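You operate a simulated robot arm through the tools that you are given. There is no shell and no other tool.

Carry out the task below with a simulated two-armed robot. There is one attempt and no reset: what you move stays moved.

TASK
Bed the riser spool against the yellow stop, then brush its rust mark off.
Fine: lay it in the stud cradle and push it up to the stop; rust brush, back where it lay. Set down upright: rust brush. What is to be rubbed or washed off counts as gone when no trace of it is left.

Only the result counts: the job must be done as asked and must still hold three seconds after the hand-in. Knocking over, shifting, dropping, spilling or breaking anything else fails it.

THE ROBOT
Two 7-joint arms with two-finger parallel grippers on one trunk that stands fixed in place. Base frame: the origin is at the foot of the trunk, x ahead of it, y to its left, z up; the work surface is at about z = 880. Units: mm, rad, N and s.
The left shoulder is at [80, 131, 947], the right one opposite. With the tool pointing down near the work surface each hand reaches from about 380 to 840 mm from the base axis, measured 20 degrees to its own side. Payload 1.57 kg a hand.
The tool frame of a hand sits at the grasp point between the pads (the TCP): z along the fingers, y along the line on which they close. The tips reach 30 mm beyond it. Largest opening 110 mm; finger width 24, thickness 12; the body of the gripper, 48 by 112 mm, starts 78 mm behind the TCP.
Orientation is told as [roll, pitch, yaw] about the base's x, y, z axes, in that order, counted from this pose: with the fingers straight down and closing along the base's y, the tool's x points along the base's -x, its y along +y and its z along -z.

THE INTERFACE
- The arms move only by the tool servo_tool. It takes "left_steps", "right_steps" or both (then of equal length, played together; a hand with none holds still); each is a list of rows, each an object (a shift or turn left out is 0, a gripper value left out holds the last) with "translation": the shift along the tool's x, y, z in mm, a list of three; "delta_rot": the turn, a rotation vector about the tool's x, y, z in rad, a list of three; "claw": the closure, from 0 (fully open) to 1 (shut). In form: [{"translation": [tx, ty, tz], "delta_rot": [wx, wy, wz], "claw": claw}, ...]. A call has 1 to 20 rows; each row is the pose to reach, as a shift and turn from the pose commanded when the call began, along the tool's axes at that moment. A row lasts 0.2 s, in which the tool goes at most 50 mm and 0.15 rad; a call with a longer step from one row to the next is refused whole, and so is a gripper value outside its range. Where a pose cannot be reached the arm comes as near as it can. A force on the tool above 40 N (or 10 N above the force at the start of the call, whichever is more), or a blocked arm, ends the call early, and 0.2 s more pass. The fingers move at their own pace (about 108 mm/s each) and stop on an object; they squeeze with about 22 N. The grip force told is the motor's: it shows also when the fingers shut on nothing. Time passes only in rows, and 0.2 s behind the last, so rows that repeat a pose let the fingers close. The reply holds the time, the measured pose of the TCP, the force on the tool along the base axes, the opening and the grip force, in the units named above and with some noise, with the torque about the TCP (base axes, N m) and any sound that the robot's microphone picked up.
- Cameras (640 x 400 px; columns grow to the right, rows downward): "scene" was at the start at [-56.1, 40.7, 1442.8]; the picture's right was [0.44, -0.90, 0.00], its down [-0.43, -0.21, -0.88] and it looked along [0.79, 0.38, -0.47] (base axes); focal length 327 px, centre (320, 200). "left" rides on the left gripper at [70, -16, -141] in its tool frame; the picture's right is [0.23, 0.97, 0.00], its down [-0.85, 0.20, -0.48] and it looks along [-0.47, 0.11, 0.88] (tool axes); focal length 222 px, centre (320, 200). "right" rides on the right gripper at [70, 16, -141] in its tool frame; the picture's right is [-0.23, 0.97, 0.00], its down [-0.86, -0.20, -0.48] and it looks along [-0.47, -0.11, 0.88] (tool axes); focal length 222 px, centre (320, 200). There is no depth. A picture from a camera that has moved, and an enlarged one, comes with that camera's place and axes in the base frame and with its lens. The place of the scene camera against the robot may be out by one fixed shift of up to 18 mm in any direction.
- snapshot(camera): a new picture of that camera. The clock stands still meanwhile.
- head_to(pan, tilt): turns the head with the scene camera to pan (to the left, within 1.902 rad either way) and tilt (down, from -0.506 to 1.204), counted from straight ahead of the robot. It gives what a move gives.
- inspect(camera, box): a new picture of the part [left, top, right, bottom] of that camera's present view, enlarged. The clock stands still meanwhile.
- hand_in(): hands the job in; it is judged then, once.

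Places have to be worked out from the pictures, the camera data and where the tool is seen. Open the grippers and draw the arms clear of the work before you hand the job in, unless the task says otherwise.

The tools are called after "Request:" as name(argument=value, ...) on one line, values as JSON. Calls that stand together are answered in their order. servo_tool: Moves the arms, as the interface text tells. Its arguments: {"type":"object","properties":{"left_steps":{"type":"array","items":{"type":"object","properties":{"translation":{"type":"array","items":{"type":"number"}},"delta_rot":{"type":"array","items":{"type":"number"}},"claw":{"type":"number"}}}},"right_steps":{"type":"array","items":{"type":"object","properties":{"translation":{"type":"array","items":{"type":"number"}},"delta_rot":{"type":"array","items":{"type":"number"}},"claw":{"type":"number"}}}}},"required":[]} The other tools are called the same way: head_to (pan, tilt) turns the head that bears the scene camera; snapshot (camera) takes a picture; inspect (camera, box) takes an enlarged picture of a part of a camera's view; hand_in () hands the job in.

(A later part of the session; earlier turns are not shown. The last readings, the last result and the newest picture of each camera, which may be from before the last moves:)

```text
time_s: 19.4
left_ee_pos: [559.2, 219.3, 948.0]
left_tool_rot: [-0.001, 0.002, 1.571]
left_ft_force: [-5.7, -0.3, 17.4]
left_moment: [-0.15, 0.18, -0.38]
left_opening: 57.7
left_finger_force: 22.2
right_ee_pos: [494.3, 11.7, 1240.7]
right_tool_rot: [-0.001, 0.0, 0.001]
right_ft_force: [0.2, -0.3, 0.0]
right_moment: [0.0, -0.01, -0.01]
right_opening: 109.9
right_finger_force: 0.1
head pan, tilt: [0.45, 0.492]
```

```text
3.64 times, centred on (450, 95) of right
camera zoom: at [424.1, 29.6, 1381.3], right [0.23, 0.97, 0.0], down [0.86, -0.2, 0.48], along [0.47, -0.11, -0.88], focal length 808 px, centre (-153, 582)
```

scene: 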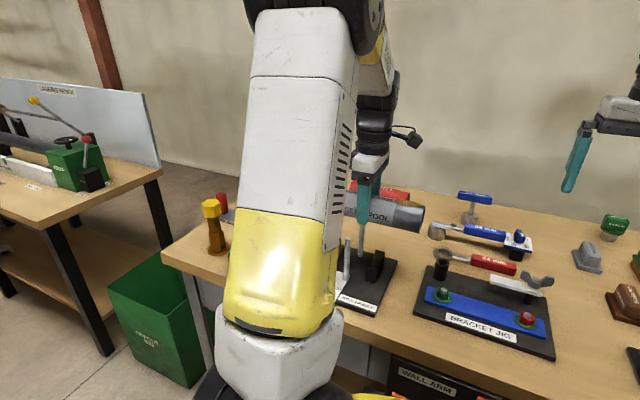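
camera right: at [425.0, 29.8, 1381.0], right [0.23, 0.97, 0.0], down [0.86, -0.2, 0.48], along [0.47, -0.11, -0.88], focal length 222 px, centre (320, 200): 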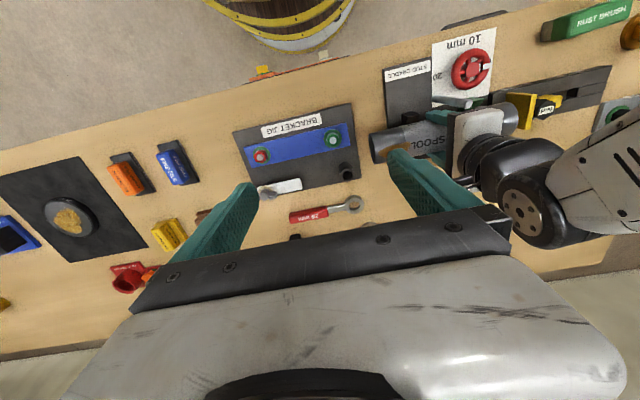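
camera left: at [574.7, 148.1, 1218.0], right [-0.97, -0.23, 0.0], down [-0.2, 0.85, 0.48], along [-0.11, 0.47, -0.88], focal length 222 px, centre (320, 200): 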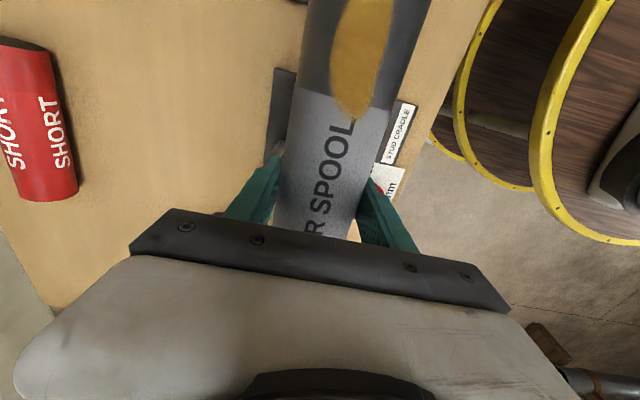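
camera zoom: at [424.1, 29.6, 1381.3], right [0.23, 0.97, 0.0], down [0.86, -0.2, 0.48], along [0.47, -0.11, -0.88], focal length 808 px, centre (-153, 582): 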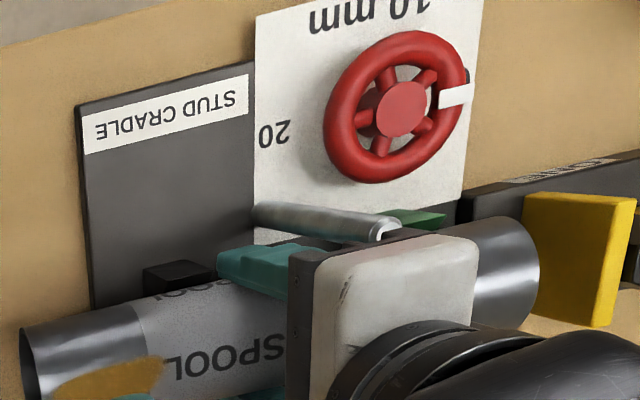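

The force turned from −5.7 N to +17 N, so the spool is resting in both V blocks with the TCP at z≈948. I ease the load off, then open the fingers just enough to release.

Request:
servo_tool(left_steps=[{"translation": [0, 0, -1.5]}, {"translation": [0, 0, -1.5]}, {"translation": [0, 0, -1.5], "claw": 0.42}, {"translation": [0, 0, -1.5], "claw": 0.38}, {"translation": [0, 0, -1.5], "claw": 0.38}])

Request:
inspect(camera="scene", box=[330, 200, 430, 300])

Request:
inspect(camera="right", box=[370, 40, 530, 150])

```text
time_s: 20.6
left_ee_pos: [560.8, 218.1, 947.9]
left_tool_rot: [0.0, 0.0, 1.573]
left_ft_force: [-0.1, -0.1, 0.6]
left_moment: [0.01, 0.02, 0.01]
left_opening: 68.3
left_finger_force: 0.1
right_ee_pos: [493.6, 12.9, 1240.9]
right_tool_rot: [0.0, 0.0, 0.001]
right_ft_force: [0.1, 0.2, -0.4]
right_moment: [0.01, 0.04, -0.04]
right_opening: 110.0
right_finger_force: 0.0
head pan, tilt: [0.45, 0.492]
```

```text
4.00 times, centred on (380, 250) of scene
camera zoom: at [-56.1, 40.7, 1442.8], right [0.44, -0.9, 0.0], down [-0.43, -0.21, -0.88], along [0.79, 0.38, -0.47], focal length 1310 px, centre (80, 0)
```

zoom: 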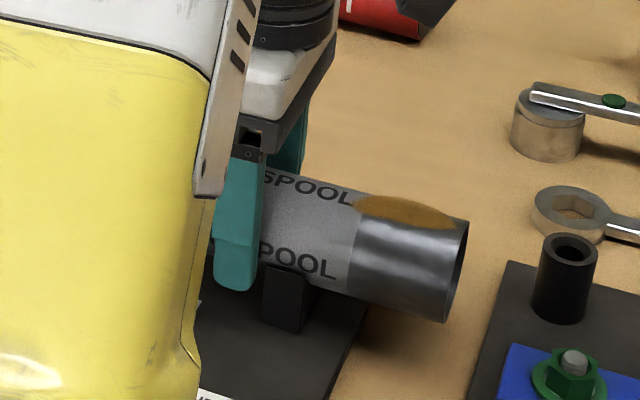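

```text
3.64 times, centred on (450, 95) of right
camera zoom: at [424.9, 29.8, 1381.1], right [0.23, 0.97, 0.0], down [0.86, -0.2, 0.48], along [0.47, -0.11, -0.88], focal length 808 px, centre (-153, 582)
```

zoom: 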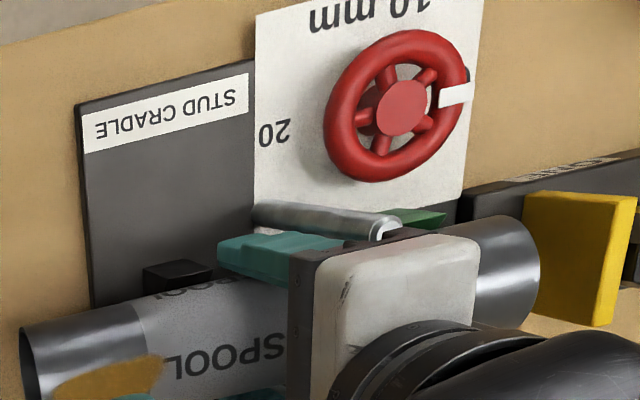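

The spool stayed put. I raise the left hand straight up out of the cradle and meanwhile move the right hand away to make room.

Request:
servo_tool(left_steps=[{"translation": [0, 0, -20]}, {"translation": [0, 0, -45]}, {"translation": [0, 0, -75]}, {"translation": [0, 0, -105]}, {"translation": [0, 0, -135]}, {"translation": [0, 0, -140]}], right_steps=[{"translation": [0, -40, 0]}, {"translation": [0, -80, 0]}, {"translation": [0, -120, 0]}, {"translation": [0, -160, 0]}, {"translation": [0, -190, 0]}, {"translation": [0, -190, 0]}])

Request:
snapshot(camera="left")

Request:
snapshot(camera="right")

Request:
snapshot(camera="scene")

```text
time_s: 22.0
left_ee_pos: [559.3, 218.6, 1087.2]
left_tool_rot: [0.0, -0.001, 1.574]
left_ft_force: [-1.0, 0.5, -0.6]
left_moment: [-0.02, 0.01, 0.01]
left_opening: 68.3
left_finger_force: 0.1
right_ee_pos: [491.6, -179.3, 1238.4]
right_tool_rot: [0.0, 0.0, 0.002]
right_ft_force: [-0.1, 0.0, -0.5]
right_moment: [-0.06, 0.01, -0.04]
right_opening: 109.9
right_finger_force: 0.0
head pan, tilt: [0.45, 0.492]
```

```text
taken
camera left: at [574.7, 148.0, 1227.7], right [-0.97, -0.23, 0.0], down [-0.2, 0.85, 0.48], along [-0.11, 0.47, -0.88], focal length 222 px, centre (320, 200)
```

left: 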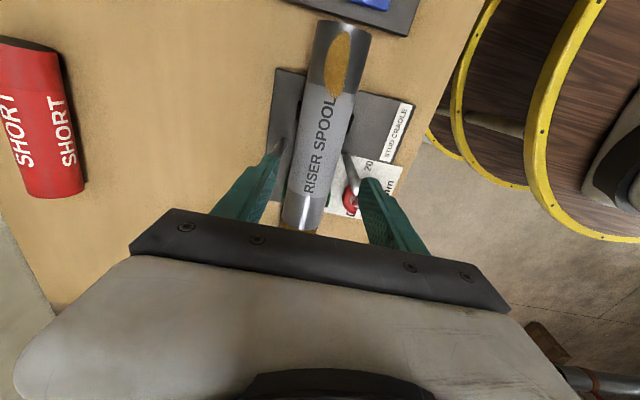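

```text
taken
camera right: at [423.9, -162.1, 1379.4], right [0.23, 0.97, 0.0], down [0.86, -0.2, 0.48], along [0.47, -0.11, -0.88], focal length 222 px, centre (320, 200)
```

right: 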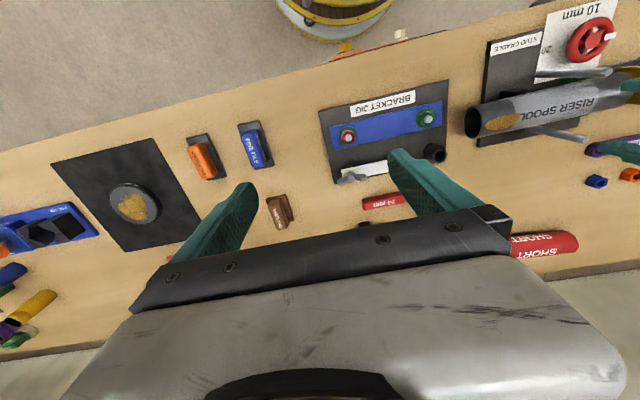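

```text
taken
```

scene: 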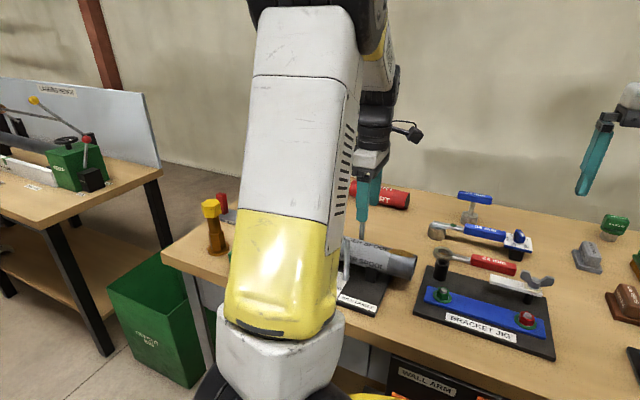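

The spool lies between the studs. I measure its near end and what lies next to it before pushing.

Request:
inspect(camera="left", box=[280, 0, 430, 94])

Request:
inspect(camera="right", box=[400, 0, 640, 150])

Request:
inspect(camera="scene", box=[330, 210, 450, 310])

```text
4.26 times, centred on (355, 47) of left
camera zoom: at [574.7, 148.0, 1227.7], right [-0.97, -0.23, 0.0], down [-0.2, 0.85, 0.48], along [-0.11, 0.47, -0.88], focal length 945 px, centre (171, 851)
```

zoom: 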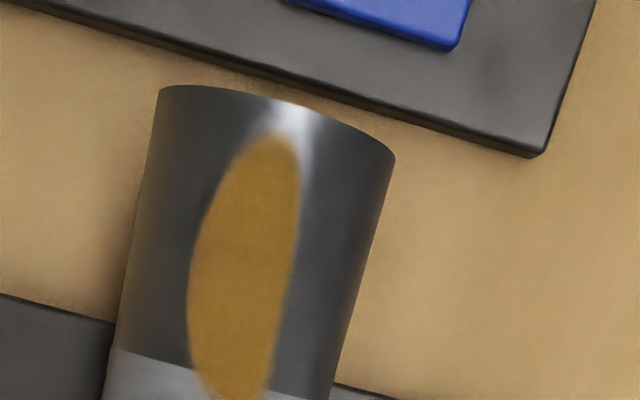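

```text
2.67 times, centred on (520, 75) of right
camera zoom: at [423.9, -162.1, 1379.4], right [0.23, 0.97, 0.0], down [0.86, -0.2, 0.48], along [0.47, -0.11, -0.88], focal length 592 px, centre (-213, 533)
```

zoom: 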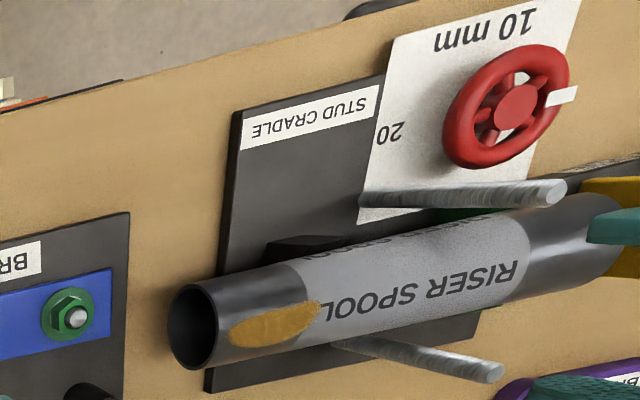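

```text
4.00 times, centred on (390, 260) of scene
camera zoom: at [-56.1, 40.6, 1442.8], right [0.44, -0.9, 0.0], down [-0.43, -0.21, -0.88], along [0.79, 0.38, -0.47], focal length 1310 px, centre (40, -40)
```

zoom: 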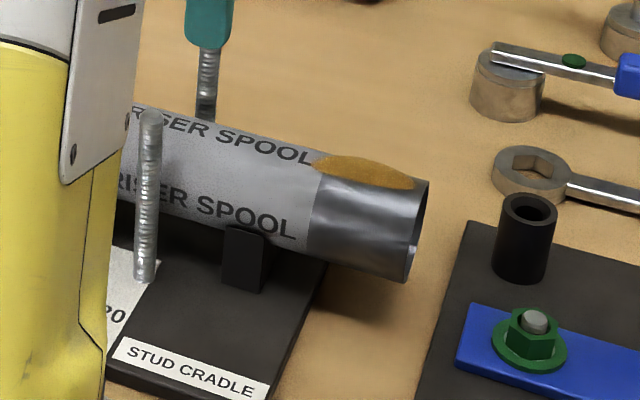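

The spool's near end face is at y≈99 with its axis at x≈560, and the jig plate ends at y≈80. I move to y≈76 above the end with the fingers about 44 mm apart and come down with the tips at z≈928, clear of the jig, so both fingers can push the rim at axis height.

Request:
servo_tool(left_steps=[{"translation": [36, 0, 0], "claw": 0.5}, {"translation": [72, 0, 0], "claw": 0.6}, {"translation": [108, 0, 0], "claw": 0.6}, {"translation": [142.6, 0, 0], "claw": 0.6}, {"translation": [142.6, 0, 35]}, {"translation": [142.6, 0, 70]}, {"translation": [142.6, 0, 100]}, {"translation": [142.6, 0, 118]}, {"translation": [142.6, 0, 118]}])

Request:
inspect(camera="scene", box=[330, 210, 450, 310])

Request:
inspect(camera="right", box=[400, 0, 640, 150])

Request:
snapshot(camera="left")

```text
time_s: 24.0
left_ee_pos: [558.8, 75.3, 970.5]
left_tool_rot: [0.002, 0.001, 1.573]
left_ft_force: [-0.5, -0.9, 0.0]
left_moment: [-0.01, 0.05, 0.0]
left_opening: 43.8
left_finger_force: 0.1
right_ee_pos: [493.7, -180.1, 1238.3]
right_tool_rot: [-0.001, 0.001, -0.002]
right_ft_force: [-0.6, -0.6, 1.0]
right_moment: [0.0, -0.02, -0.02]
right_opening: 110.0
right_finger_force: 0.0
head pan, tilt: [0.45, 0.492]
```

```text
4.00 times, centred on (390, 260) of scene
camera zoom: at [-56.1, 40.6, 1442.8], right [0.44, -0.9, 0.0], down [-0.43, -0.21, -0.88], along [0.79, 0.38, -0.47], focal length 1310 px, centre (40, -40)
```

zoom: 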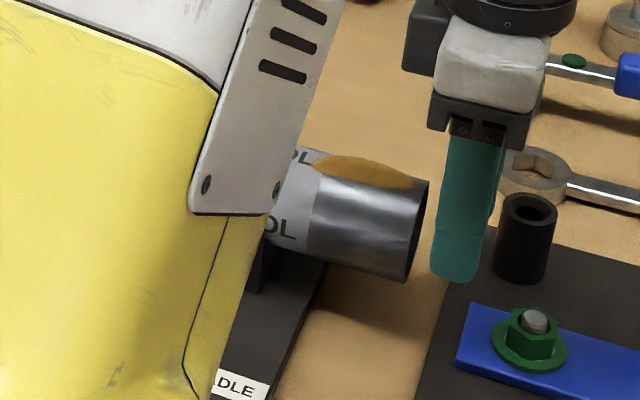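

```text
2.67 times, centred on (520, 75) of right
camera zoom: at [424.0, -161.7, 1379.5], right [0.23, 0.97, 0.0], down [0.86, -0.2, 0.48], along [0.47, -0.11, -0.88], focal length 592 px, centre (-213, 533)
```

zoom: 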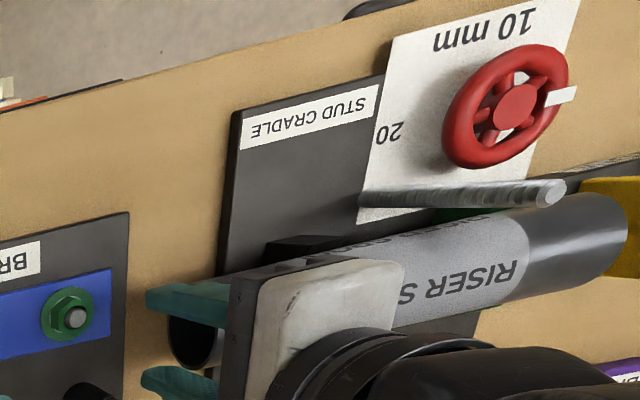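

```text
taken
camera left: at [575.6, 5.0, 1111.0], right [-0.97, -0.23, 0.0], down [-0.2, 0.85, 0.48], along [-0.11, 0.47, -0.88], focal length 222 px, centre (320, 200)
```

left: 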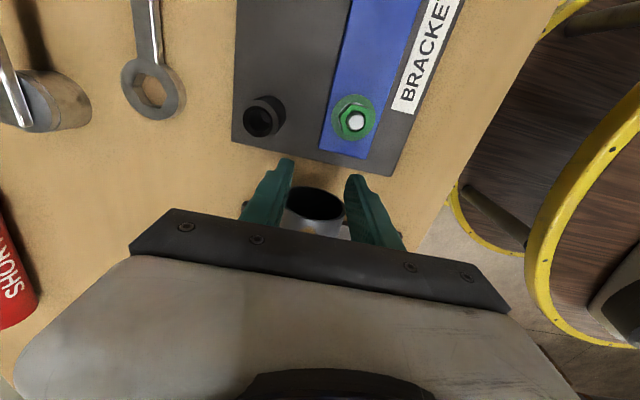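

The fingers are lined up on both sides of the rim. I lower 12 mm more and advance to just short of contact.

Request:
servo_tool(left_steps=[{"translation": [0, -0.7, 6]}, {"translation": [0, -0.7, 12]}, {"translation": [-5, -0.7, 12]}, {"translation": [-9, -0.7, 12]}, {"translation": [-9, -0.7, 12]}])

Request:
servo_tool(left_steps=[{"translation": [-2, 0, 0]}, {"translation": [-4, 0, 0]}, {"translation": [-6, 0, 0]}, {"translation": [-8, 0, 0]}, {"translation": [-8, 0, 0]}])

Request:
inspect(camera="right", box=[400, 0, 640, 150])

Request:
inspect(camera="scene", box=[330, 210, 450, 310])

```text
time_s: 25.2
left_ee_pos: [560.3, 84.1, 958.9]
left_tool_rot: [0.0, 0.0, 1.573]
left_ft_force: [-0.5, -0.1, 0.6]
left_moment: [-0.01, -0.01, 0.01]
left_opening: 44.2
left_finger_force: 0.1
right_ee_pos: [493.8, -178.4, 1238.1]
right_tool_rot: [0.0, 0.001, -0.001]
right_ft_force: [0.0, 0.0, 0.1]
right_moment: [0.01, 0.0, -0.01]
right_opening: 110.1
right_finger_force: 0.1
head pan, tilt: [0.45, 0.492]
```

```text
time_s: 26.4
left_ee_pos: [560.2, 93.4, 958.4]
left_tool_rot: [-0.001, -0.001, 1.572]
left_ft_force: [-1.0, -3.2, 0.0]
left_moment: [-0.08, -0.02, -0.08]
left_opening: 44.1
left_finger_force: 0.1
right_ee_pos: [492.9, -179.8, 1238.2]
right_tool_rot: [0.001, -0.001, 0.0]
right_ft_force: [0.7, 0.7, 0.1]
right_moment: [0.0, -0.02, 0.01]
right_opening: 109.9
right_finger_force: 0.0
head pan, tilt: [0.45, 0.492]
```

```text
2.67 times, centred on (520, 75) of right
camera zoom: at [424.0, -161.9, 1379.5], right [0.23, 0.97, 0.0], down [0.86, -0.2, 0.48], along [0.47, -0.11, -0.88], focal length 592 px, centre (-213, 533)
```

zoom: 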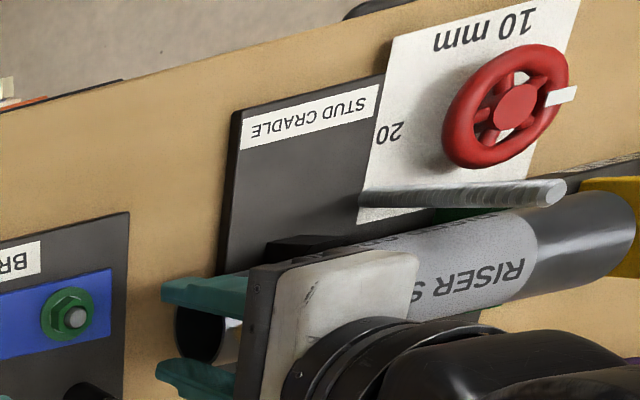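

```text
4.00 times, centred on (390, 260) of scene
camera zoom: at [-56.1, 40.4, 1442.8], right [0.44, -0.9, 0.0], down [-0.43, -0.21, -0.88], along [0.79, 0.38, -0.47], focal length 1310 px, centre (40, -40)
```

zoom: 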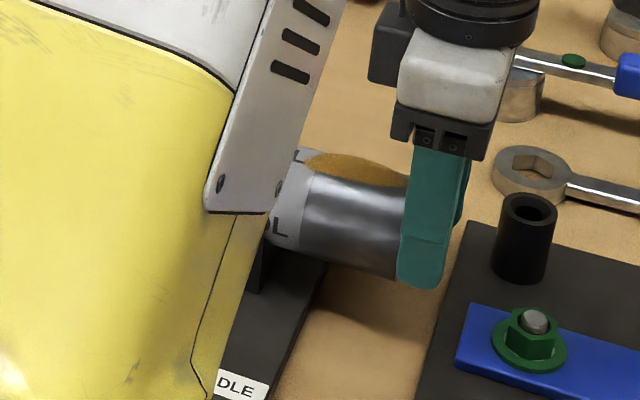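

The push force is 3 N and the spool slides toward the stop. I keep pushing in short steps while watching the force.

Request:
servo_tool(left_steps=[{"translation": [-2.5, 0, 0]}, {"translation": [-5, 0, 0]}, {"translation": [-7.5, 0, 0]}, {"translation": [-10, 0, 0]}, {"translation": [-10, 0, 0]}])

Request:
servo_tool(left_steps=[{"translation": [-1.5, 0, 0]}, {"translation": [-3, 0, 0]}, {"translation": [-3, 0, 0]}])

Request:
inspect(camera="right", box=[500, 20, 640, 110])

```text
time_s: 27.6
left_ee_pos: [560.2, 104.3, 959.4]
left_tool_rot: [0.001, 0.0, 1.574]
left_ft_force: [-0.6, -2.1, -1.3]
left_moment: [-0.02, -0.03, -0.07]
left_opening: 44.4
left_finger_force: 0.0
right_ee_pos: [493.6, -178.3, 1237.4]
right_tool_rot: [0.002, 0.001, 0.002]
right_ft_force: [-1.0, 0.8, -0.5]
right_moment: [-0.01, 0.0, 0.0]
right_opening: 110.1
right_finger_force: 0.0
head pan, tilt: [0.45, 0.492]
```

```text
time_s: 28.4
left_ee_pos: [560.2, 106.4, 958.6]
left_tool_rot: [0.001, 0.001, 1.571]
left_ft_force: [-0.7, -3.1, 1.4]
left_moment: [-0.09, -0.01, -0.06]
left_opening: 43.9
left_finger_force: 0.0
right_ee_pos: [492.8, -178.7, 1237.4]
right_tool_rot: [-0.001, 0.0, -0.001]
right_ft_force: [-0.1, 0.7, -0.6]
right_moment: [-0.01, -0.02, 0.0]
right_opening: 109.9
right_finger_force: 0.0
head pan, tilt: [0.45, 0.492]
```

```text
4.44 times, centred on (570, 65) of right
camera zoom: at [424.0, -161.9, 1379.5], right [0.23, 0.97, 0.0], down [0.86, -0.2, 0.48], along [0.47, -0.11, -0.88], focal length 987 px, centre (-791, 800)
```

zoom: 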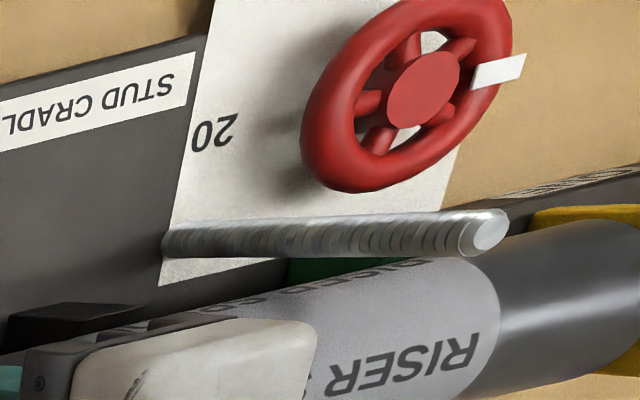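

The stop is not reached yet, so I continue in 2–3 mm steps.

Request:
servo_tool(left_steps=[{"translation": [-1.5, 0, 0]}, {"translation": [-3, 0, 0]}, {"translation": [-3, 0, 0]}])

Request:
servo_tool(left_steps=[{"translation": [-1, 0, 0]}, {"translation": [-2, 0, 0]}, {"translation": [-2, 0, 0]}])

Request:
servo_tool(left_steps=[{"translation": [-1, 0, 0]}, {"translation": [-1, 0, 0]}])

```text
time_s: 29.2
left_ee_pos: [561.3, 108.7, 959.0]
left_tool_rot: [-0.001, -0.001, 1.573]
left_ft_force: [-0.4, -2.3, 0.9]
left_moment: [-0.06, -0.01, -0.05]
left_opening: 43.4
left_finger_force: 0.2
right_ee_pos: [493.4, -178.2, 1237.9]
right_tool_rot: [-0.001, -0.001, 0.002]
right_ft_force: [0.1, 0.0, 0.0]
right_moment: [0.01, -0.03, 0.01]
right_opening: 109.9
right_finger_force: 0.1
head pan, tilt: [0.45, 0.492]
```

```text
time_s: 30.0
left_ee_pos: [561.2, 110.7, 957.5]
left_tool_rot: [0.0, 0.0, 1.572]
left_ft_force: [0.0, -1.7, -0.4]
left_moment: [-0.03, -0.02, -0.06]
left_opening: 44.3
left_finger_force: 0.1
right_ee_pos: [493.7, -178.0, 1237.6]
right_tool_rot: [-0.001, 0.0, 0.001]
right_ft_force: [-0.1, 0.4, 0.9]
right_moment: [0.01, 0.01, 0.0]
right_opening: 110.0
right_finger_force: 0.1
head pan, tilt: [0.45, 0.492]
```

```text
time_s: 30.6
left_ee_pos: [560.7, 112.7, 959.0]
left_tool_rot: [-0.001, 0.0, 1.573]
left_ft_force: [-0.1, -3.2, 0.9]
left_moment: [-0.1, 0.02, -0.1]
left_opening: 43.9
left_finger_force: 0.0
right_ee_pos: [492.8, -178.9, 1237.4]
right_tool_rot: [0.001, 0.0, 0.0]
right_ft_force: [0.4, -0.1, 0.1]
right_moment: [0.0, -0.01, -0.02]
right_opening: 109.8
right_finger_force: 0.1
head pan, tilt: [0.45, 0.492]
```

The spool's near end should be at y≈125 and its far end at ≈367, so the stop is imminent. I continue carefully.

Request:
servo_tool(left_steps=[{"translation": [-1, 0, 0]}, {"translation": [-1.5, 0, 0]}, {"translation": [-1.5, 0, 0]}])

Request:
servo_tool(left_steps=[{"translation": [-1, 0, 0]}, {"translation": [-1.5, 0, 0]}, {"translation": [-1.5, 0, 0]}])

Request:
inspect(camera="right", box=[500, 20, 640, 110])

```text
time_s: 31.4
left_ee_pos: [560.6, 114.5, 958.5]
left_tool_rot: [0.0, 0.0, 1.574]
left_ft_force: [-0.1, -3.2, 0.3]
left_moment: [-0.08, -0.02, -0.05]
left_opening: 44.1
left_finger_force: 0.0
right_ee_pos: [493.2, -178.8, 1238.0]
right_tool_rot: [0.001, -0.002, 0.0]
right_ft_force: [0.1, 0.8, 0.9]
right_moment: [-0.01, -0.01, 0.01]
right_opening: 110.1
right_finger_force: 0.1
head pan, tilt: [0.45, 0.492]
```

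```text
time_s: 32.2
left_ee_pos: [561.6, 116.3, 957.7]
left_tool_rot: [0.001, -0.001, 1.573]
left_ft_force: [0.2, -2.4, 0.1]
left_moment: [-0.06, -0.03, -0.12]
left_opening: 44.2
left_finger_force: 1.2
right_ee_pos: [494.5, -178.8, 1238.3]
right_tool_rot: [0.0, -0.001, 0.001]
right_ft_force: [0.2, -0.3, 0.3]
right_moment: [-0.01, 0.02, -0.01]
right_opening: 109.9
right_finger_force: 0.1
head pan, tilt: [0.45, 0.492]
```

```text
4.44 times, centred on (570, 65) of right
camera zoom: at [424.0, -161.8, 1379.5], right [0.23, 0.97, 0.0], down [0.86, -0.2, 0.48], along [0.47, -0.11, -0.88], focal length 987 px, centre (-791, 800)
```

zoom: 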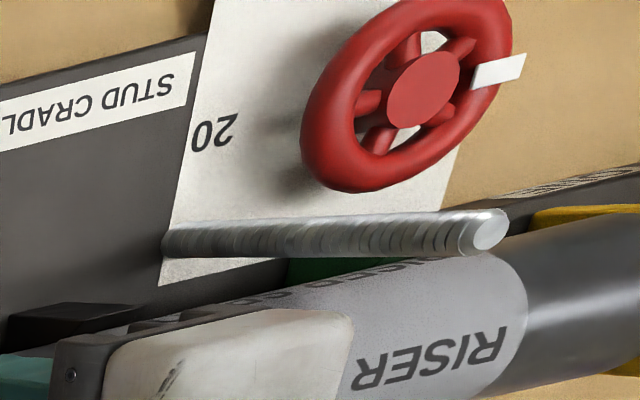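

The spool is still sliding freely at 2–3 N and the yellow stop has not moved. I continue.

Request:
servo_tool(left_steps=[{"translation": [-1, 0, 0]}, {"translation": [-2, 0, 0]}, {"translation": [-2, 0, 0]}])

Request:
servo_tool(left_steps=[{"translation": [-1, 0, 0]}, {"translation": [-1.5, 0, 0]}, {"translation": [-1.5, 0, 0]}])

Request:
snapshot(camera="right")

Request:
inspect(camera="right", box=[500, 20, 640, 110])

```text
time_s: 33.0
left_ee_pos: [560.5, 117.7, 959.6]
left_tool_rot: [0.0, 0.0, 1.572]
left_ft_force: [-0.3, -3.1, 1.2]
left_moment: [-0.11, 0.01, -0.06]
left_opening: 44.0
left_finger_force: 0.1
right_ee_pos: [493.6, -179.3, 1238.8]
right_tool_rot: [0.0, 0.0, -0.001]
right_ft_force: [-0.1, 0.1, 0.3]
right_moment: [0.05, 0.0, -0.01]
right_opening: 109.8
right_finger_force: 0.0
head pan, tilt: [0.45, 0.492]
```

```text
time_s: 33.8
left_ee_pos: [559.6, 118.7, 957.7]
left_tool_rot: [0.001, -0.001, 1.574]
left_ft_force: [0.3, -2.5, 0.2]
left_moment: [-0.1, -0.02, -0.08]
left_opening: 44.3
left_finger_force: 0.5
right_ee_pos: [493.4, -178.5, 1238.3]
right_tool_rot: [0.001, 0.0, -0.001]
right_ft_force: [-0.2, 0.1, 0.3]
right_moment: [0.0, 0.01, 0.0]
right_opening: 110.1
right_finger_force: 0.0
head pan, tilt: [0.45, 0.492]
```

```text
taken
camera right: at [424.0, -161.8, 1379.5], right [0.23, 0.97, 0.0], down [0.86, -0.2, 0.48], along [0.47, -0.11, -0.88], focal length 222 px, centre (320, 200)
```

right: 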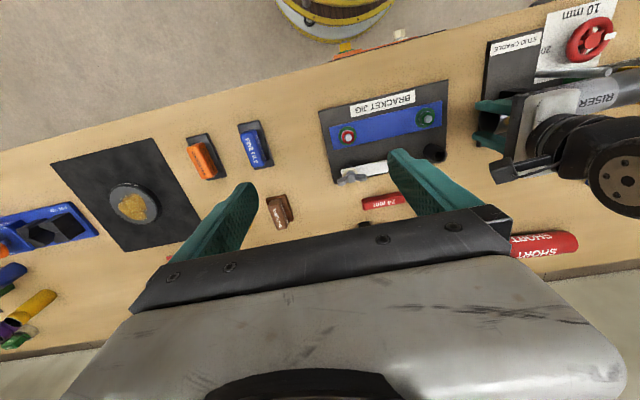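

```text
4.44 times, centred on (570, 65) of right
camera zoom: at [424.0, -161.8, 1379.5], right [0.23, 0.97, 0.0], down [0.86, -0.2, 0.48], along [0.47, -0.11, -0.88], focal length 987 px, centre (-791, 800)
```

zoom: 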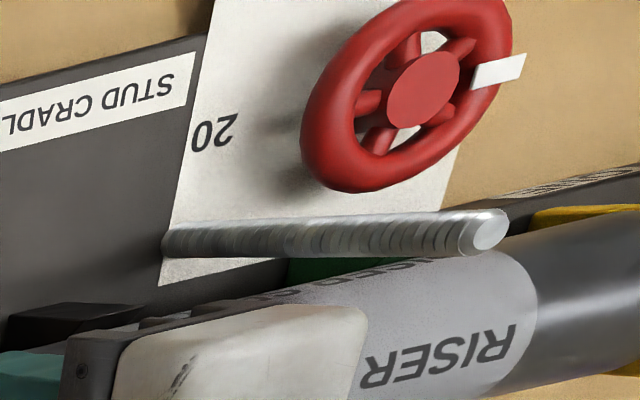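

I bring the right camera a bit closer to see the stop and the spool's far end directly.

Request:
servo_tool(right_steps=[{"translation": [0, 40, 0]}, {"translation": [0, 80, 0]}, {"translation": [0, 110, 0]}, {"translation": [0, 110, 0]}])

Request:
inspect(camera="right", box=[500, 30, 640, 120])

```text
time_s: 34.8
left_ee_pos: [559.8, 118.8, 957.6]
left_tool_rot: [0.001, 0.001, 1.574]
left_ft_force: [0.1, -2.4, -0.4]
left_moment: [-0.07, -0.05, -0.04]
left_opening: 44.1
left_finger_force: 0.1
right_ee_pos: [493.6, -69.1, 1240.8]
right_tool_rot: [0.0, 0.0, 0.0]
right_ft_force: [0.5, 0.1, -0.2]
right_moment: [0.02, -0.01, 0.0]
right_opening: 110.1
right_finger_force: 0.1
head pan, tilt: [0.45, 0.492]
```

```text
4.44 times, centred on (570, 75) of right
camera zoom: at [423.6, -52.2, 1381.8], right [0.23, 0.97, 0.0], down [0.86, -0.2, 0.48], along [0.47, -0.11, -0.88], focal length 987 px, centre (-791, 756)
```

zoom: 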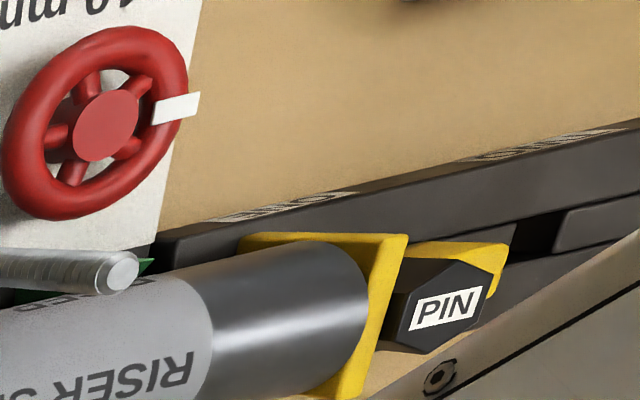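

I enlarge further to judge the gap between the spool's end and the stop.

Request:
inspect(camera="right", box=[545, 75, 605, 118])

Request:
snapshot(camera="left")

```text
9.30 times, centred on (575, 96) of right
camera zoom: at [423.6, -52.2, 1381.8], right [0.23, 0.97, 0.0], down [0.86, -0.2, 0.48], along [0.47, -0.11, -0.88], focal length 2066 px, centre (-2052, 1163)
```

zoom: 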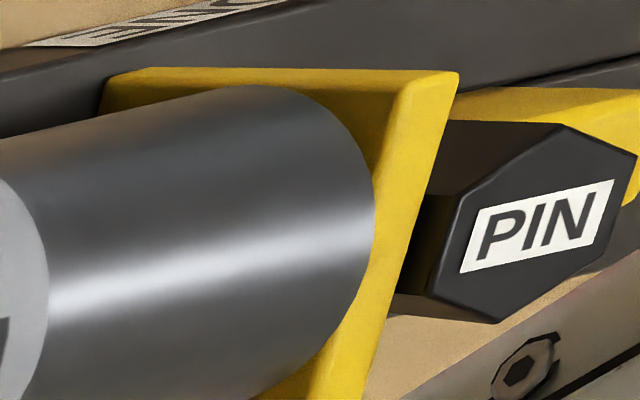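

```text
taken
camera left: at [576.1, 47.5, 1099.0], right [-0.97, -0.23, 0.0], down [-0.2, 0.85, 0.48], along [-0.11, 0.47, -0.88], focal length 222 px, centre (320, 200)
```

left: 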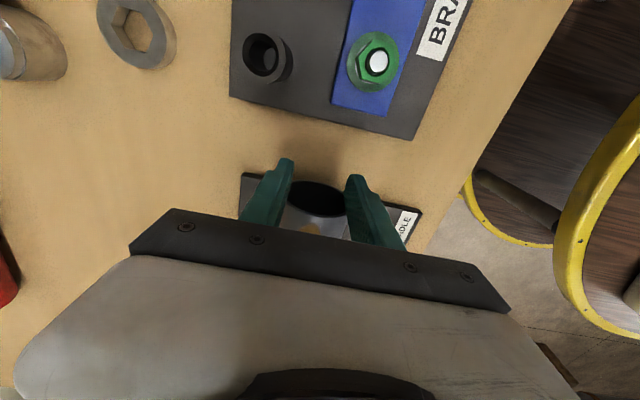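

The spool's end appears to be at the stop or within a couple of millimetres of it. The force will tell, so I push on in 1 mm steps.

Request:
servo_tool(left_steps=[{"translation": [-0.7, 0, 0]}, {"translation": [-1.2, 0, 0]}, {"translation": [-1.2, 0, 0]}])

Request:
servo_tool(left_steps=[{"translation": [-0.7, 0, 0]}, {"translation": [-1.2, 0, 0]}, {"translation": [-1.2, 0, 0]}])

Request:
inspect(camera="right", box=[545, 75, 605, 118])

```text
time_s: 35.6
left_ee_pos: [558.7, 120.0, 958.8]
left_tool_rot: [0.0, 0.0, 1.573]
left_ft_force: [-0.1, -2.9, 0.6]
left_moment: [-0.08, -0.04, -0.08]
left_opening: 43.9
left_finger_force: 0.1
right_ee_pos: [493.3, -70.3, 1240.7]
right_tool_rot: [0.001, 0.0, 0.0]
right_ft_force: [0.0, 0.7, 0.7]
right_moment: [0.0, -0.01, 0.0]
right_opening: 110.0
right_finger_force: 0.0
head pan, tilt: [0.45, 0.492]
```

```text
time_s: 36.4
left_ee_pos: [559.2, 121.6, 957.1]
left_tool_rot: [0.0, 0.001, 1.572]
left_ft_force: [-0.5, -2.1, 1.4]
left_moment: [-0.07, -0.05, -0.08]
left_opening: 43.8
left_finger_force: 0.0
right_ee_pos: [493.4, -69.2, 1240.4]
right_tool_rot: [0.0, -0.001, 0.002]
right_ft_force: [-0.5, 0.3, 0.1]
right_moment: [0.0, 0.02, -0.02]
right_opening: 110.2
right_finger_force: 0.0
head pan, tilt: [0.45, 0.492]
```

```text
9.30 times, centred on (575, 96) of right
camera zoom: at [423.6, -52.6, 1381.8], right [0.23, 0.97, 0.0], down [0.86, -0.2, 0.48], along [0.47, -0.11, -0.88], focal length 2066 px, centre (-2052, 1163)
```

zoom: 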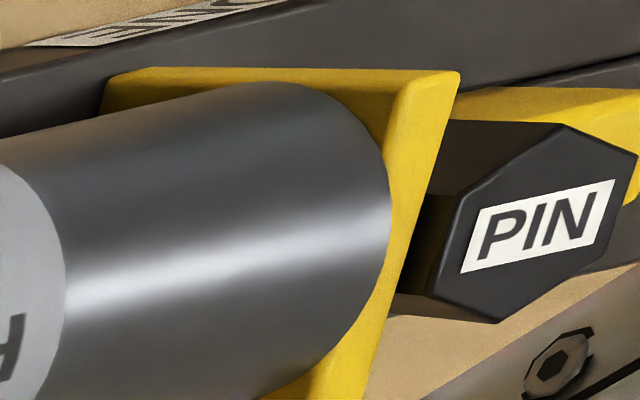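

The spool moved about 2.5 mm and the stop stayed. I keep pushing in 1 mm steps until the force rises.

Request:
servo_tool(left_steps=[{"translation": [-0.7, 0, 0]}, {"translation": [-1.2, 0, 0]}, {"translation": [-1.2, 0, 0]}])

Request:
servo_tool(left_steps=[{"translation": [-0.7, 0, 0]}, {"translation": [-1.2, 0, 0]}, {"translation": [-1.2, 0, 0]}])

Request:
servo_tool(left_steps=[{"translation": [-0.5, 0, 0]}, {"translation": [-1, 0, 0]}, {"translation": [-1, 0, 0]}])

Request:
inspect(camera="right", box=[545, 75, 605, 118])

```text
time_s: 37.2
left_ee_pos: [561.4, 122.4, 956.0]
left_tool_rot: [0.0, 0.0, 1.571]
left_ft_force: [0.2, -3.7, 0.0]
left_moment: [-0.08, 0.04, -0.07]
left_opening: 43.7
left_finger_force: 0.1
right_ee_pos: [492.7, -69.7, 1239.8]
right_tool_rot: [-0.001, -0.001, -0.001]
right_ft_force: [-1.2, -0.9, 0.3]
right_moment: [-0.01, -0.01, -0.01]
right_opening: 110.0
right_finger_force: 0.0
head pan, tilt: [0.45, 0.492]
```

```text
time_s: 38.0
left_ee_pos: [561.0, 122.8, 958.7]
left_tool_rot: [0.0, 0.002, 1.574]
left_ft_force: [-1.1, -6.1, 3.6]
left_moment: [-0.07, -0.02, -0.18]
left_opening: 43.1
left_finger_force: 0.1
right_ee_pos: [492.9, -69.6, 1240.9]
right_tool_rot: [0.0, 0.0, 0.0]
right_ft_force: [0.0, 0.8, 0.6]
right_moment: [-0.01, 0.02, 0.0]
right_opening: 109.9
right_finger_force: 0.1
head pan, tilt: [0.45, 0.492]
```

```text
time_s: 38.8
left_ee_pos: [560.2, 126.1, 958.8]
left_tool_rot: [-0.001, 0.001, 1.573]
left_ft_force: [-0.4, -3.6, -0.8]
left_moment: [-0.14, 0.01, -0.06]
left_opening: 43.7
left_finger_force: 0.1
right_ee_pos: [493.3, -69.4, 1240.5]
right_tool_rot: [-0.001, 0.001, 0.003]
right_ft_force: [0.5, -0.2, 0.7]
right_moment: [0.02, 0.01, 0.03]
right_opening: 110.0
right_finger_force: 0.1
head pan, tilt: [0.45, 0.492]
```

```text
9.30 times, centred on (575, 96) of right
camera zoom: at [423.6, -52.5, 1381.8], right [0.23, 0.97, 0.0], down [0.86, -0.2, 0.48], along [0.47, -0.11, -0.88], focal length 2066 px, centre (-2052, 1163)
```

zoom: 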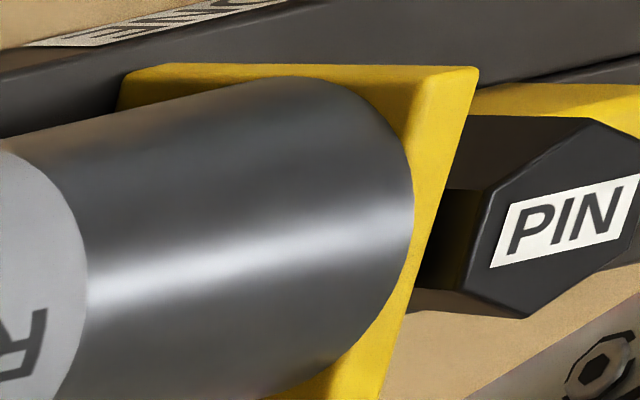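

In this last picture the yellow stop itself has slid about 3 mm along its rail, so I stop pushing at once. I back the hand off a few millimetres, raise it, and look closely at the stop and pin.

Request:
servo_tool(left_steps=[{"translation": [4, 0, 0]}, {"translation": [15, 0, 0]}, {"translation": [15, 0, -30]}, {"translation": [15, 0, -70]}, {"translation": [15, 0, -110]}, {"translation": [15, 0, -140]}])

Request:
inspect(camera="right", box=[545, 75, 605, 118])

Request:
inspect(camera="right", box=[440, 20, 640, 145])

Request:
snapshot(camera="scene")

```text
time_s: 40.2
left_ee_pos: [562.1, 108.3, 1098.7]
left_tool_rot: [0.0, -0.001, 1.573]
left_ft_force: [1.2, 0.8, -0.7]
left_moment: [0.0, 0.0, -0.04]
left_opening: 44.1
left_finger_force: 0.0
right_ee_pos: [493.7, -69.2, 1239.6]
right_tool_rot: [-0.002, 0.0, -0.001]
right_ft_force: [-0.2, -0.8, -0.4]
right_moment: [0.0, 0.0, 0.04]
right_opening: 110.0
right_finger_force: 0.0
head pan, tilt: [0.45, 0.492]
```

```text
9.30 times, centred on (575, 96) of right
camera zoom: at [423.7, -52.5, 1381.8], right [0.23, 0.97, 0.0], down [0.86, -0.2, 0.48], along [0.47, -0.11, -0.88], focal length 2066 px, centre (-2052, 1163)
```

zoom: 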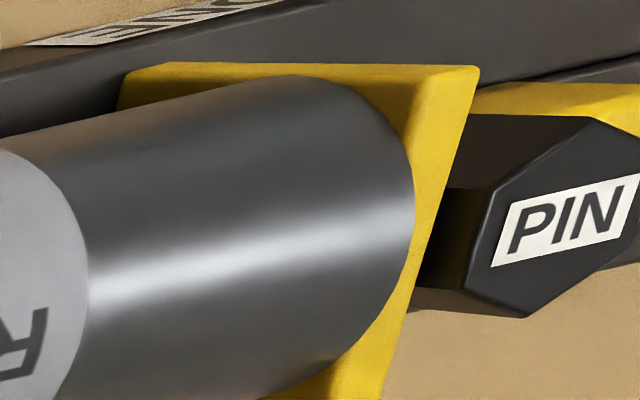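

```text
3.20 times, centred on (540, 82) of right
camera zoom: at [423.7, -52.5, 1381.8], right [0.23, 0.97, 0.0], down [0.86, -0.2, 0.48], along [0.47, -0.11, -0.88], focal length 711 px, centre (-384, 576)
```

zoom: 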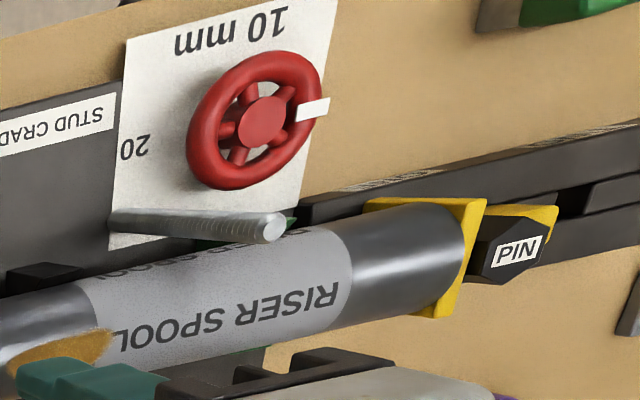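

```text
taken
```

scene: 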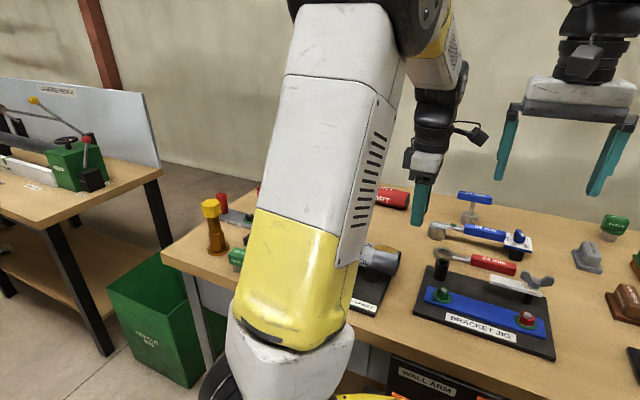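

The spool's end is against the stop, and the stop and its pin sit about 3 mm further along than before. I take the left hand over the stop to look at it from above.

Request:
servo_tool(left_steps=[{"translation": [0, 0, -30]}, {"translation": [-30, 0, -60]}, {"translation": [-70, 0, -70]}, {"translation": [-110, 0, -70]}, {"translation": [-150, 0, -70]}, {"translation": [-190, 0, -70]}, {"translation": [-215, 0, -70]}, {"translation": [-215, 0, -70]}])

Request:
snapshot(camera="left")

Request:
snapshot(camera="scene")

```text
time_s: 42.0
left_ee_pos: [560.4, 321.9, 1168.4]
left_tool_rot: [-0.001, 0.0, 1.572]
left_ft_force: [0.6, 0.3, -0.9]
left_moment: [0.02, -0.01, 0.0]
left_opening: 44.3
left_finger_force: 0.0
right_ee_pos: [493.2, -69.7, 1239.8]
right_tool_rot: [-0.001, 0.001, 0.002]
right_ft_force: [-0.1, 0.1, 0.8]
right_moment: [0.02, 0.05, 0.03]
right_opening: 110.0
right_finger_force: 0.1
head pan, tilt: [0.45, 0.492]
```

```text
taken
camera left: at [576.4, 249.9, 1308.8], right [-0.97, -0.23, 0.0], down [-0.2, 0.85, 0.48], along [-0.11, 0.47, -0.88], focal length 222 px, centre (320, 200)
```

left: 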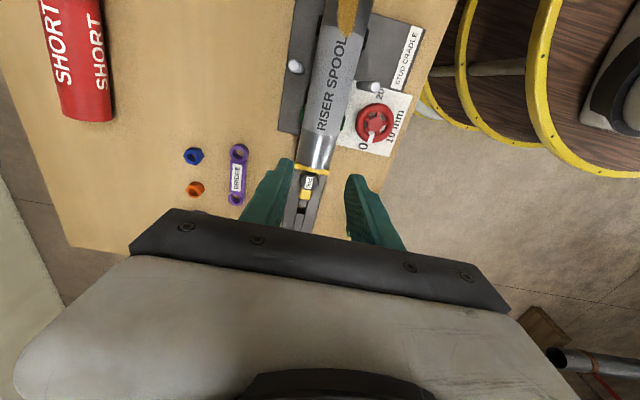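

```text
taken
```

scene: 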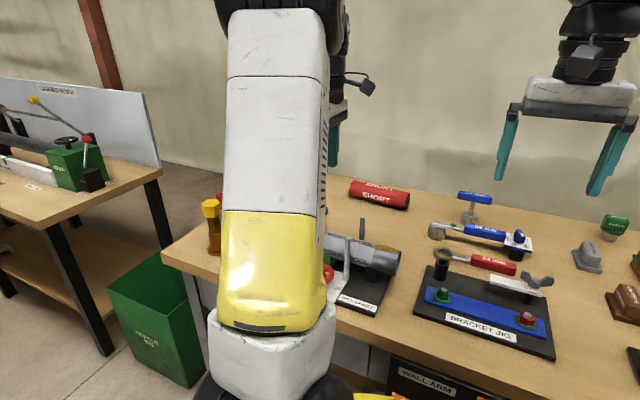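

I enlarge the stop region from this overhead view.

Request:
inspect(camera="left", box=[270, 140, 360, 230])

Request:
inspect(camera="left", box=[260, 0, 440, 180])

```text
4.44 times, centred on (315, 185) of left
camera zoom: at [576.4, 249.9, 1308.8], right [-0.97, -0.23, 0.0], down [-0.2, 0.85, 0.48], along [-0.11, 0.47, -0.88], focal length 987 px, centre (342, 267)
```

zoom: 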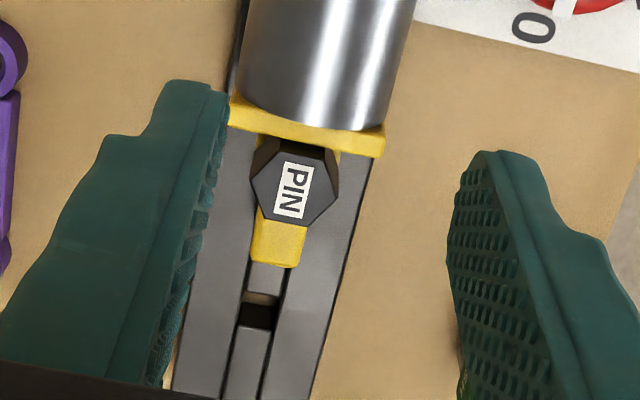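

```text
2.22 times, centred on (350, 90) of left
camera zoom: at [576.4, 249.9, 1308.8], right [-0.97, -0.23, 0.0], down [-0.2, 0.85, 0.48], along [-0.11, 0.47, -0.88], focal length 494 px, centre (253, 444)
```

zoom: 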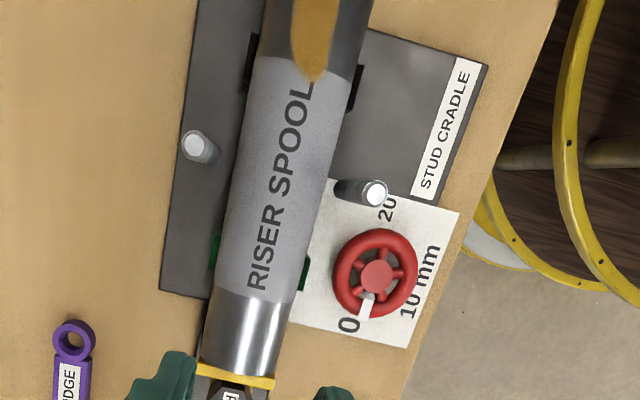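

The spool lies in both V blocks between the studs, its end on the stop, with the pin still seated in the stop's tongue. Now the brush: I move the left hand near it, still high, to measure it.

Request:
servo_tool(left_steps=[{"translation": [-20, 28, 0], "claw": 0.3}, {"translation": [-40, 56, 0], "claw": 0.0}, {"translation": [-60, 84, 10]}, {"translation": [-78, 110, 18]}, {"translation": [-78, 110, 18]}])

Request:
snapshot(camera="left")

Request:
snapshot(camera="scene")

```text
time_s: 43.2
left_ee_pos: [449.4, 401.0, 1149.7]
left_tool_rot: [-0.001, 0.0, 1.572]
left_ft_force: [-0.7, 0.6, 0.0]
left_moment: [0.0, 0.03, -0.02]
left_opening: 109.9
left_finger_force: 0.2
right_ee_pos: [493.0, -68.4, 1240.4]
right_tool_rot: [0.0, 0.0, 0.003]
right_ft_force: [-0.3, 0.1, -0.2]
right_moment: [0.0, -0.03, 0.04]
right_opening: 110.0
right_finger_force: 0.1
head pan, tilt: [0.45, 0.492]
```

```text
taken
camera left: at [465.3, 329.9, 1290.6], right [-0.97, -0.23, 0.0], down [-0.2, 0.85, 0.48], along [-0.11, 0.47, -0.88], focal length 222 px, centre (320, 200)
```

left: 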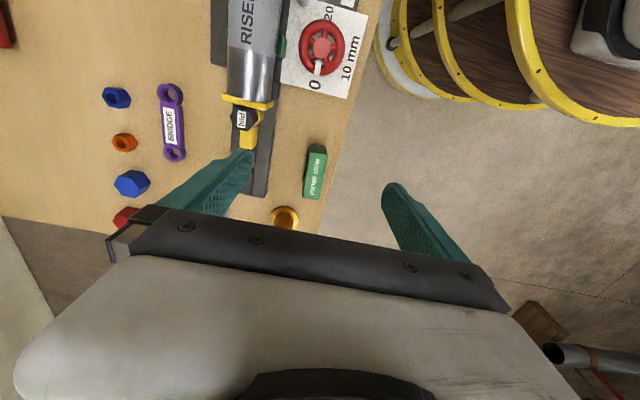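

```text
taken
```

scene: 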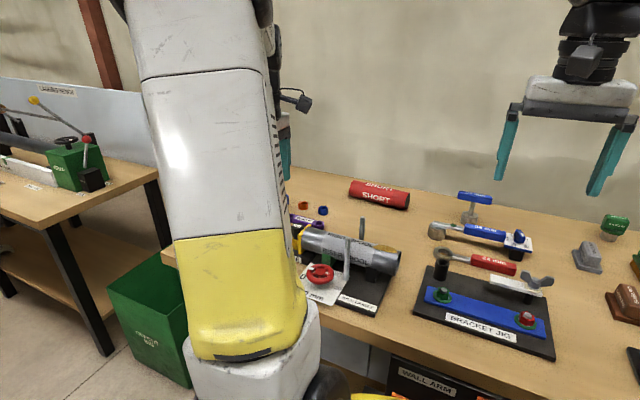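

I enlarge the brush and also take a detailed look at the seated spool from the scene camera.

Request:
inspect(camera="left", box=[275, 130, 355, 212])

Request:
inspect(camera="scene", box=[285, 205, 425, 320])

Request:
inspect(camera="left", box=[210, 70, 300, 200])

```text
4.88 times, centred on (315, 171) of left
camera zoom: at [465.3, 329.9, 1290.6], right [-0.97, -0.23, 0.0], down [-0.2, 0.85, 0.48], along [-0.11, 0.47, -0.88], focal length 1084 px, centre (344, 342)
```

zoom: 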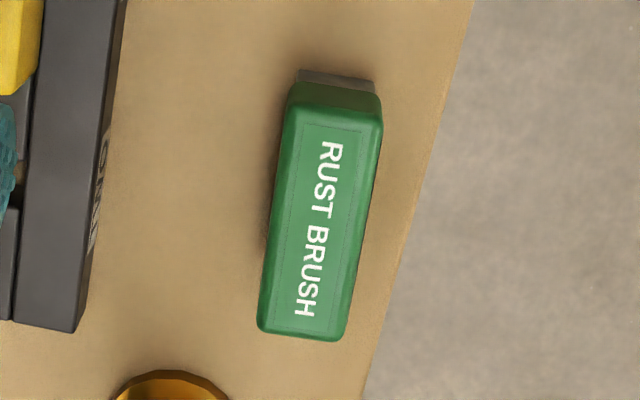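

```text
3.48 times, centred on (355, 262) of scene
camera zoom: at [-56.1, 40.7, 1442.8], right [0.44, -0.9, 0.0], down [-0.43, -0.21, -0.88], along [0.79, 0.38, -0.47], focal length 1139 px, centre (198, -17)
```

zoom: 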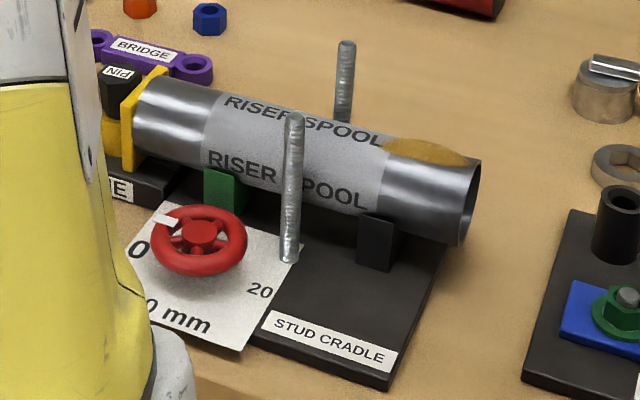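

```text
3.08 times, centred on (255, 135) of left
camera zoom: at [465.3, 329.9, 1290.6], right [-0.97, -0.23, 0.0], down [-0.2, 0.85, 0.48], along [-0.11, 0.47, -0.88], focal length 684 px, centre (520, 400)
```

zoom: 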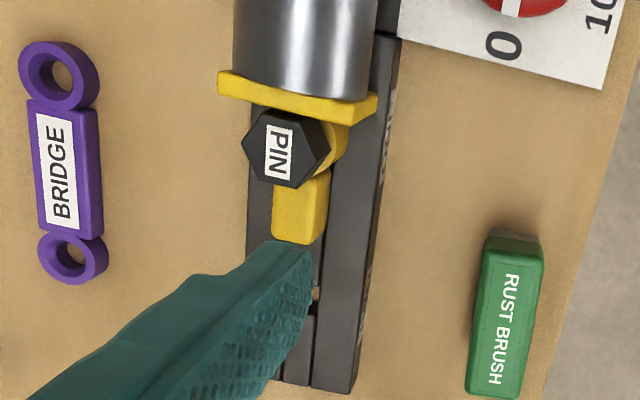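

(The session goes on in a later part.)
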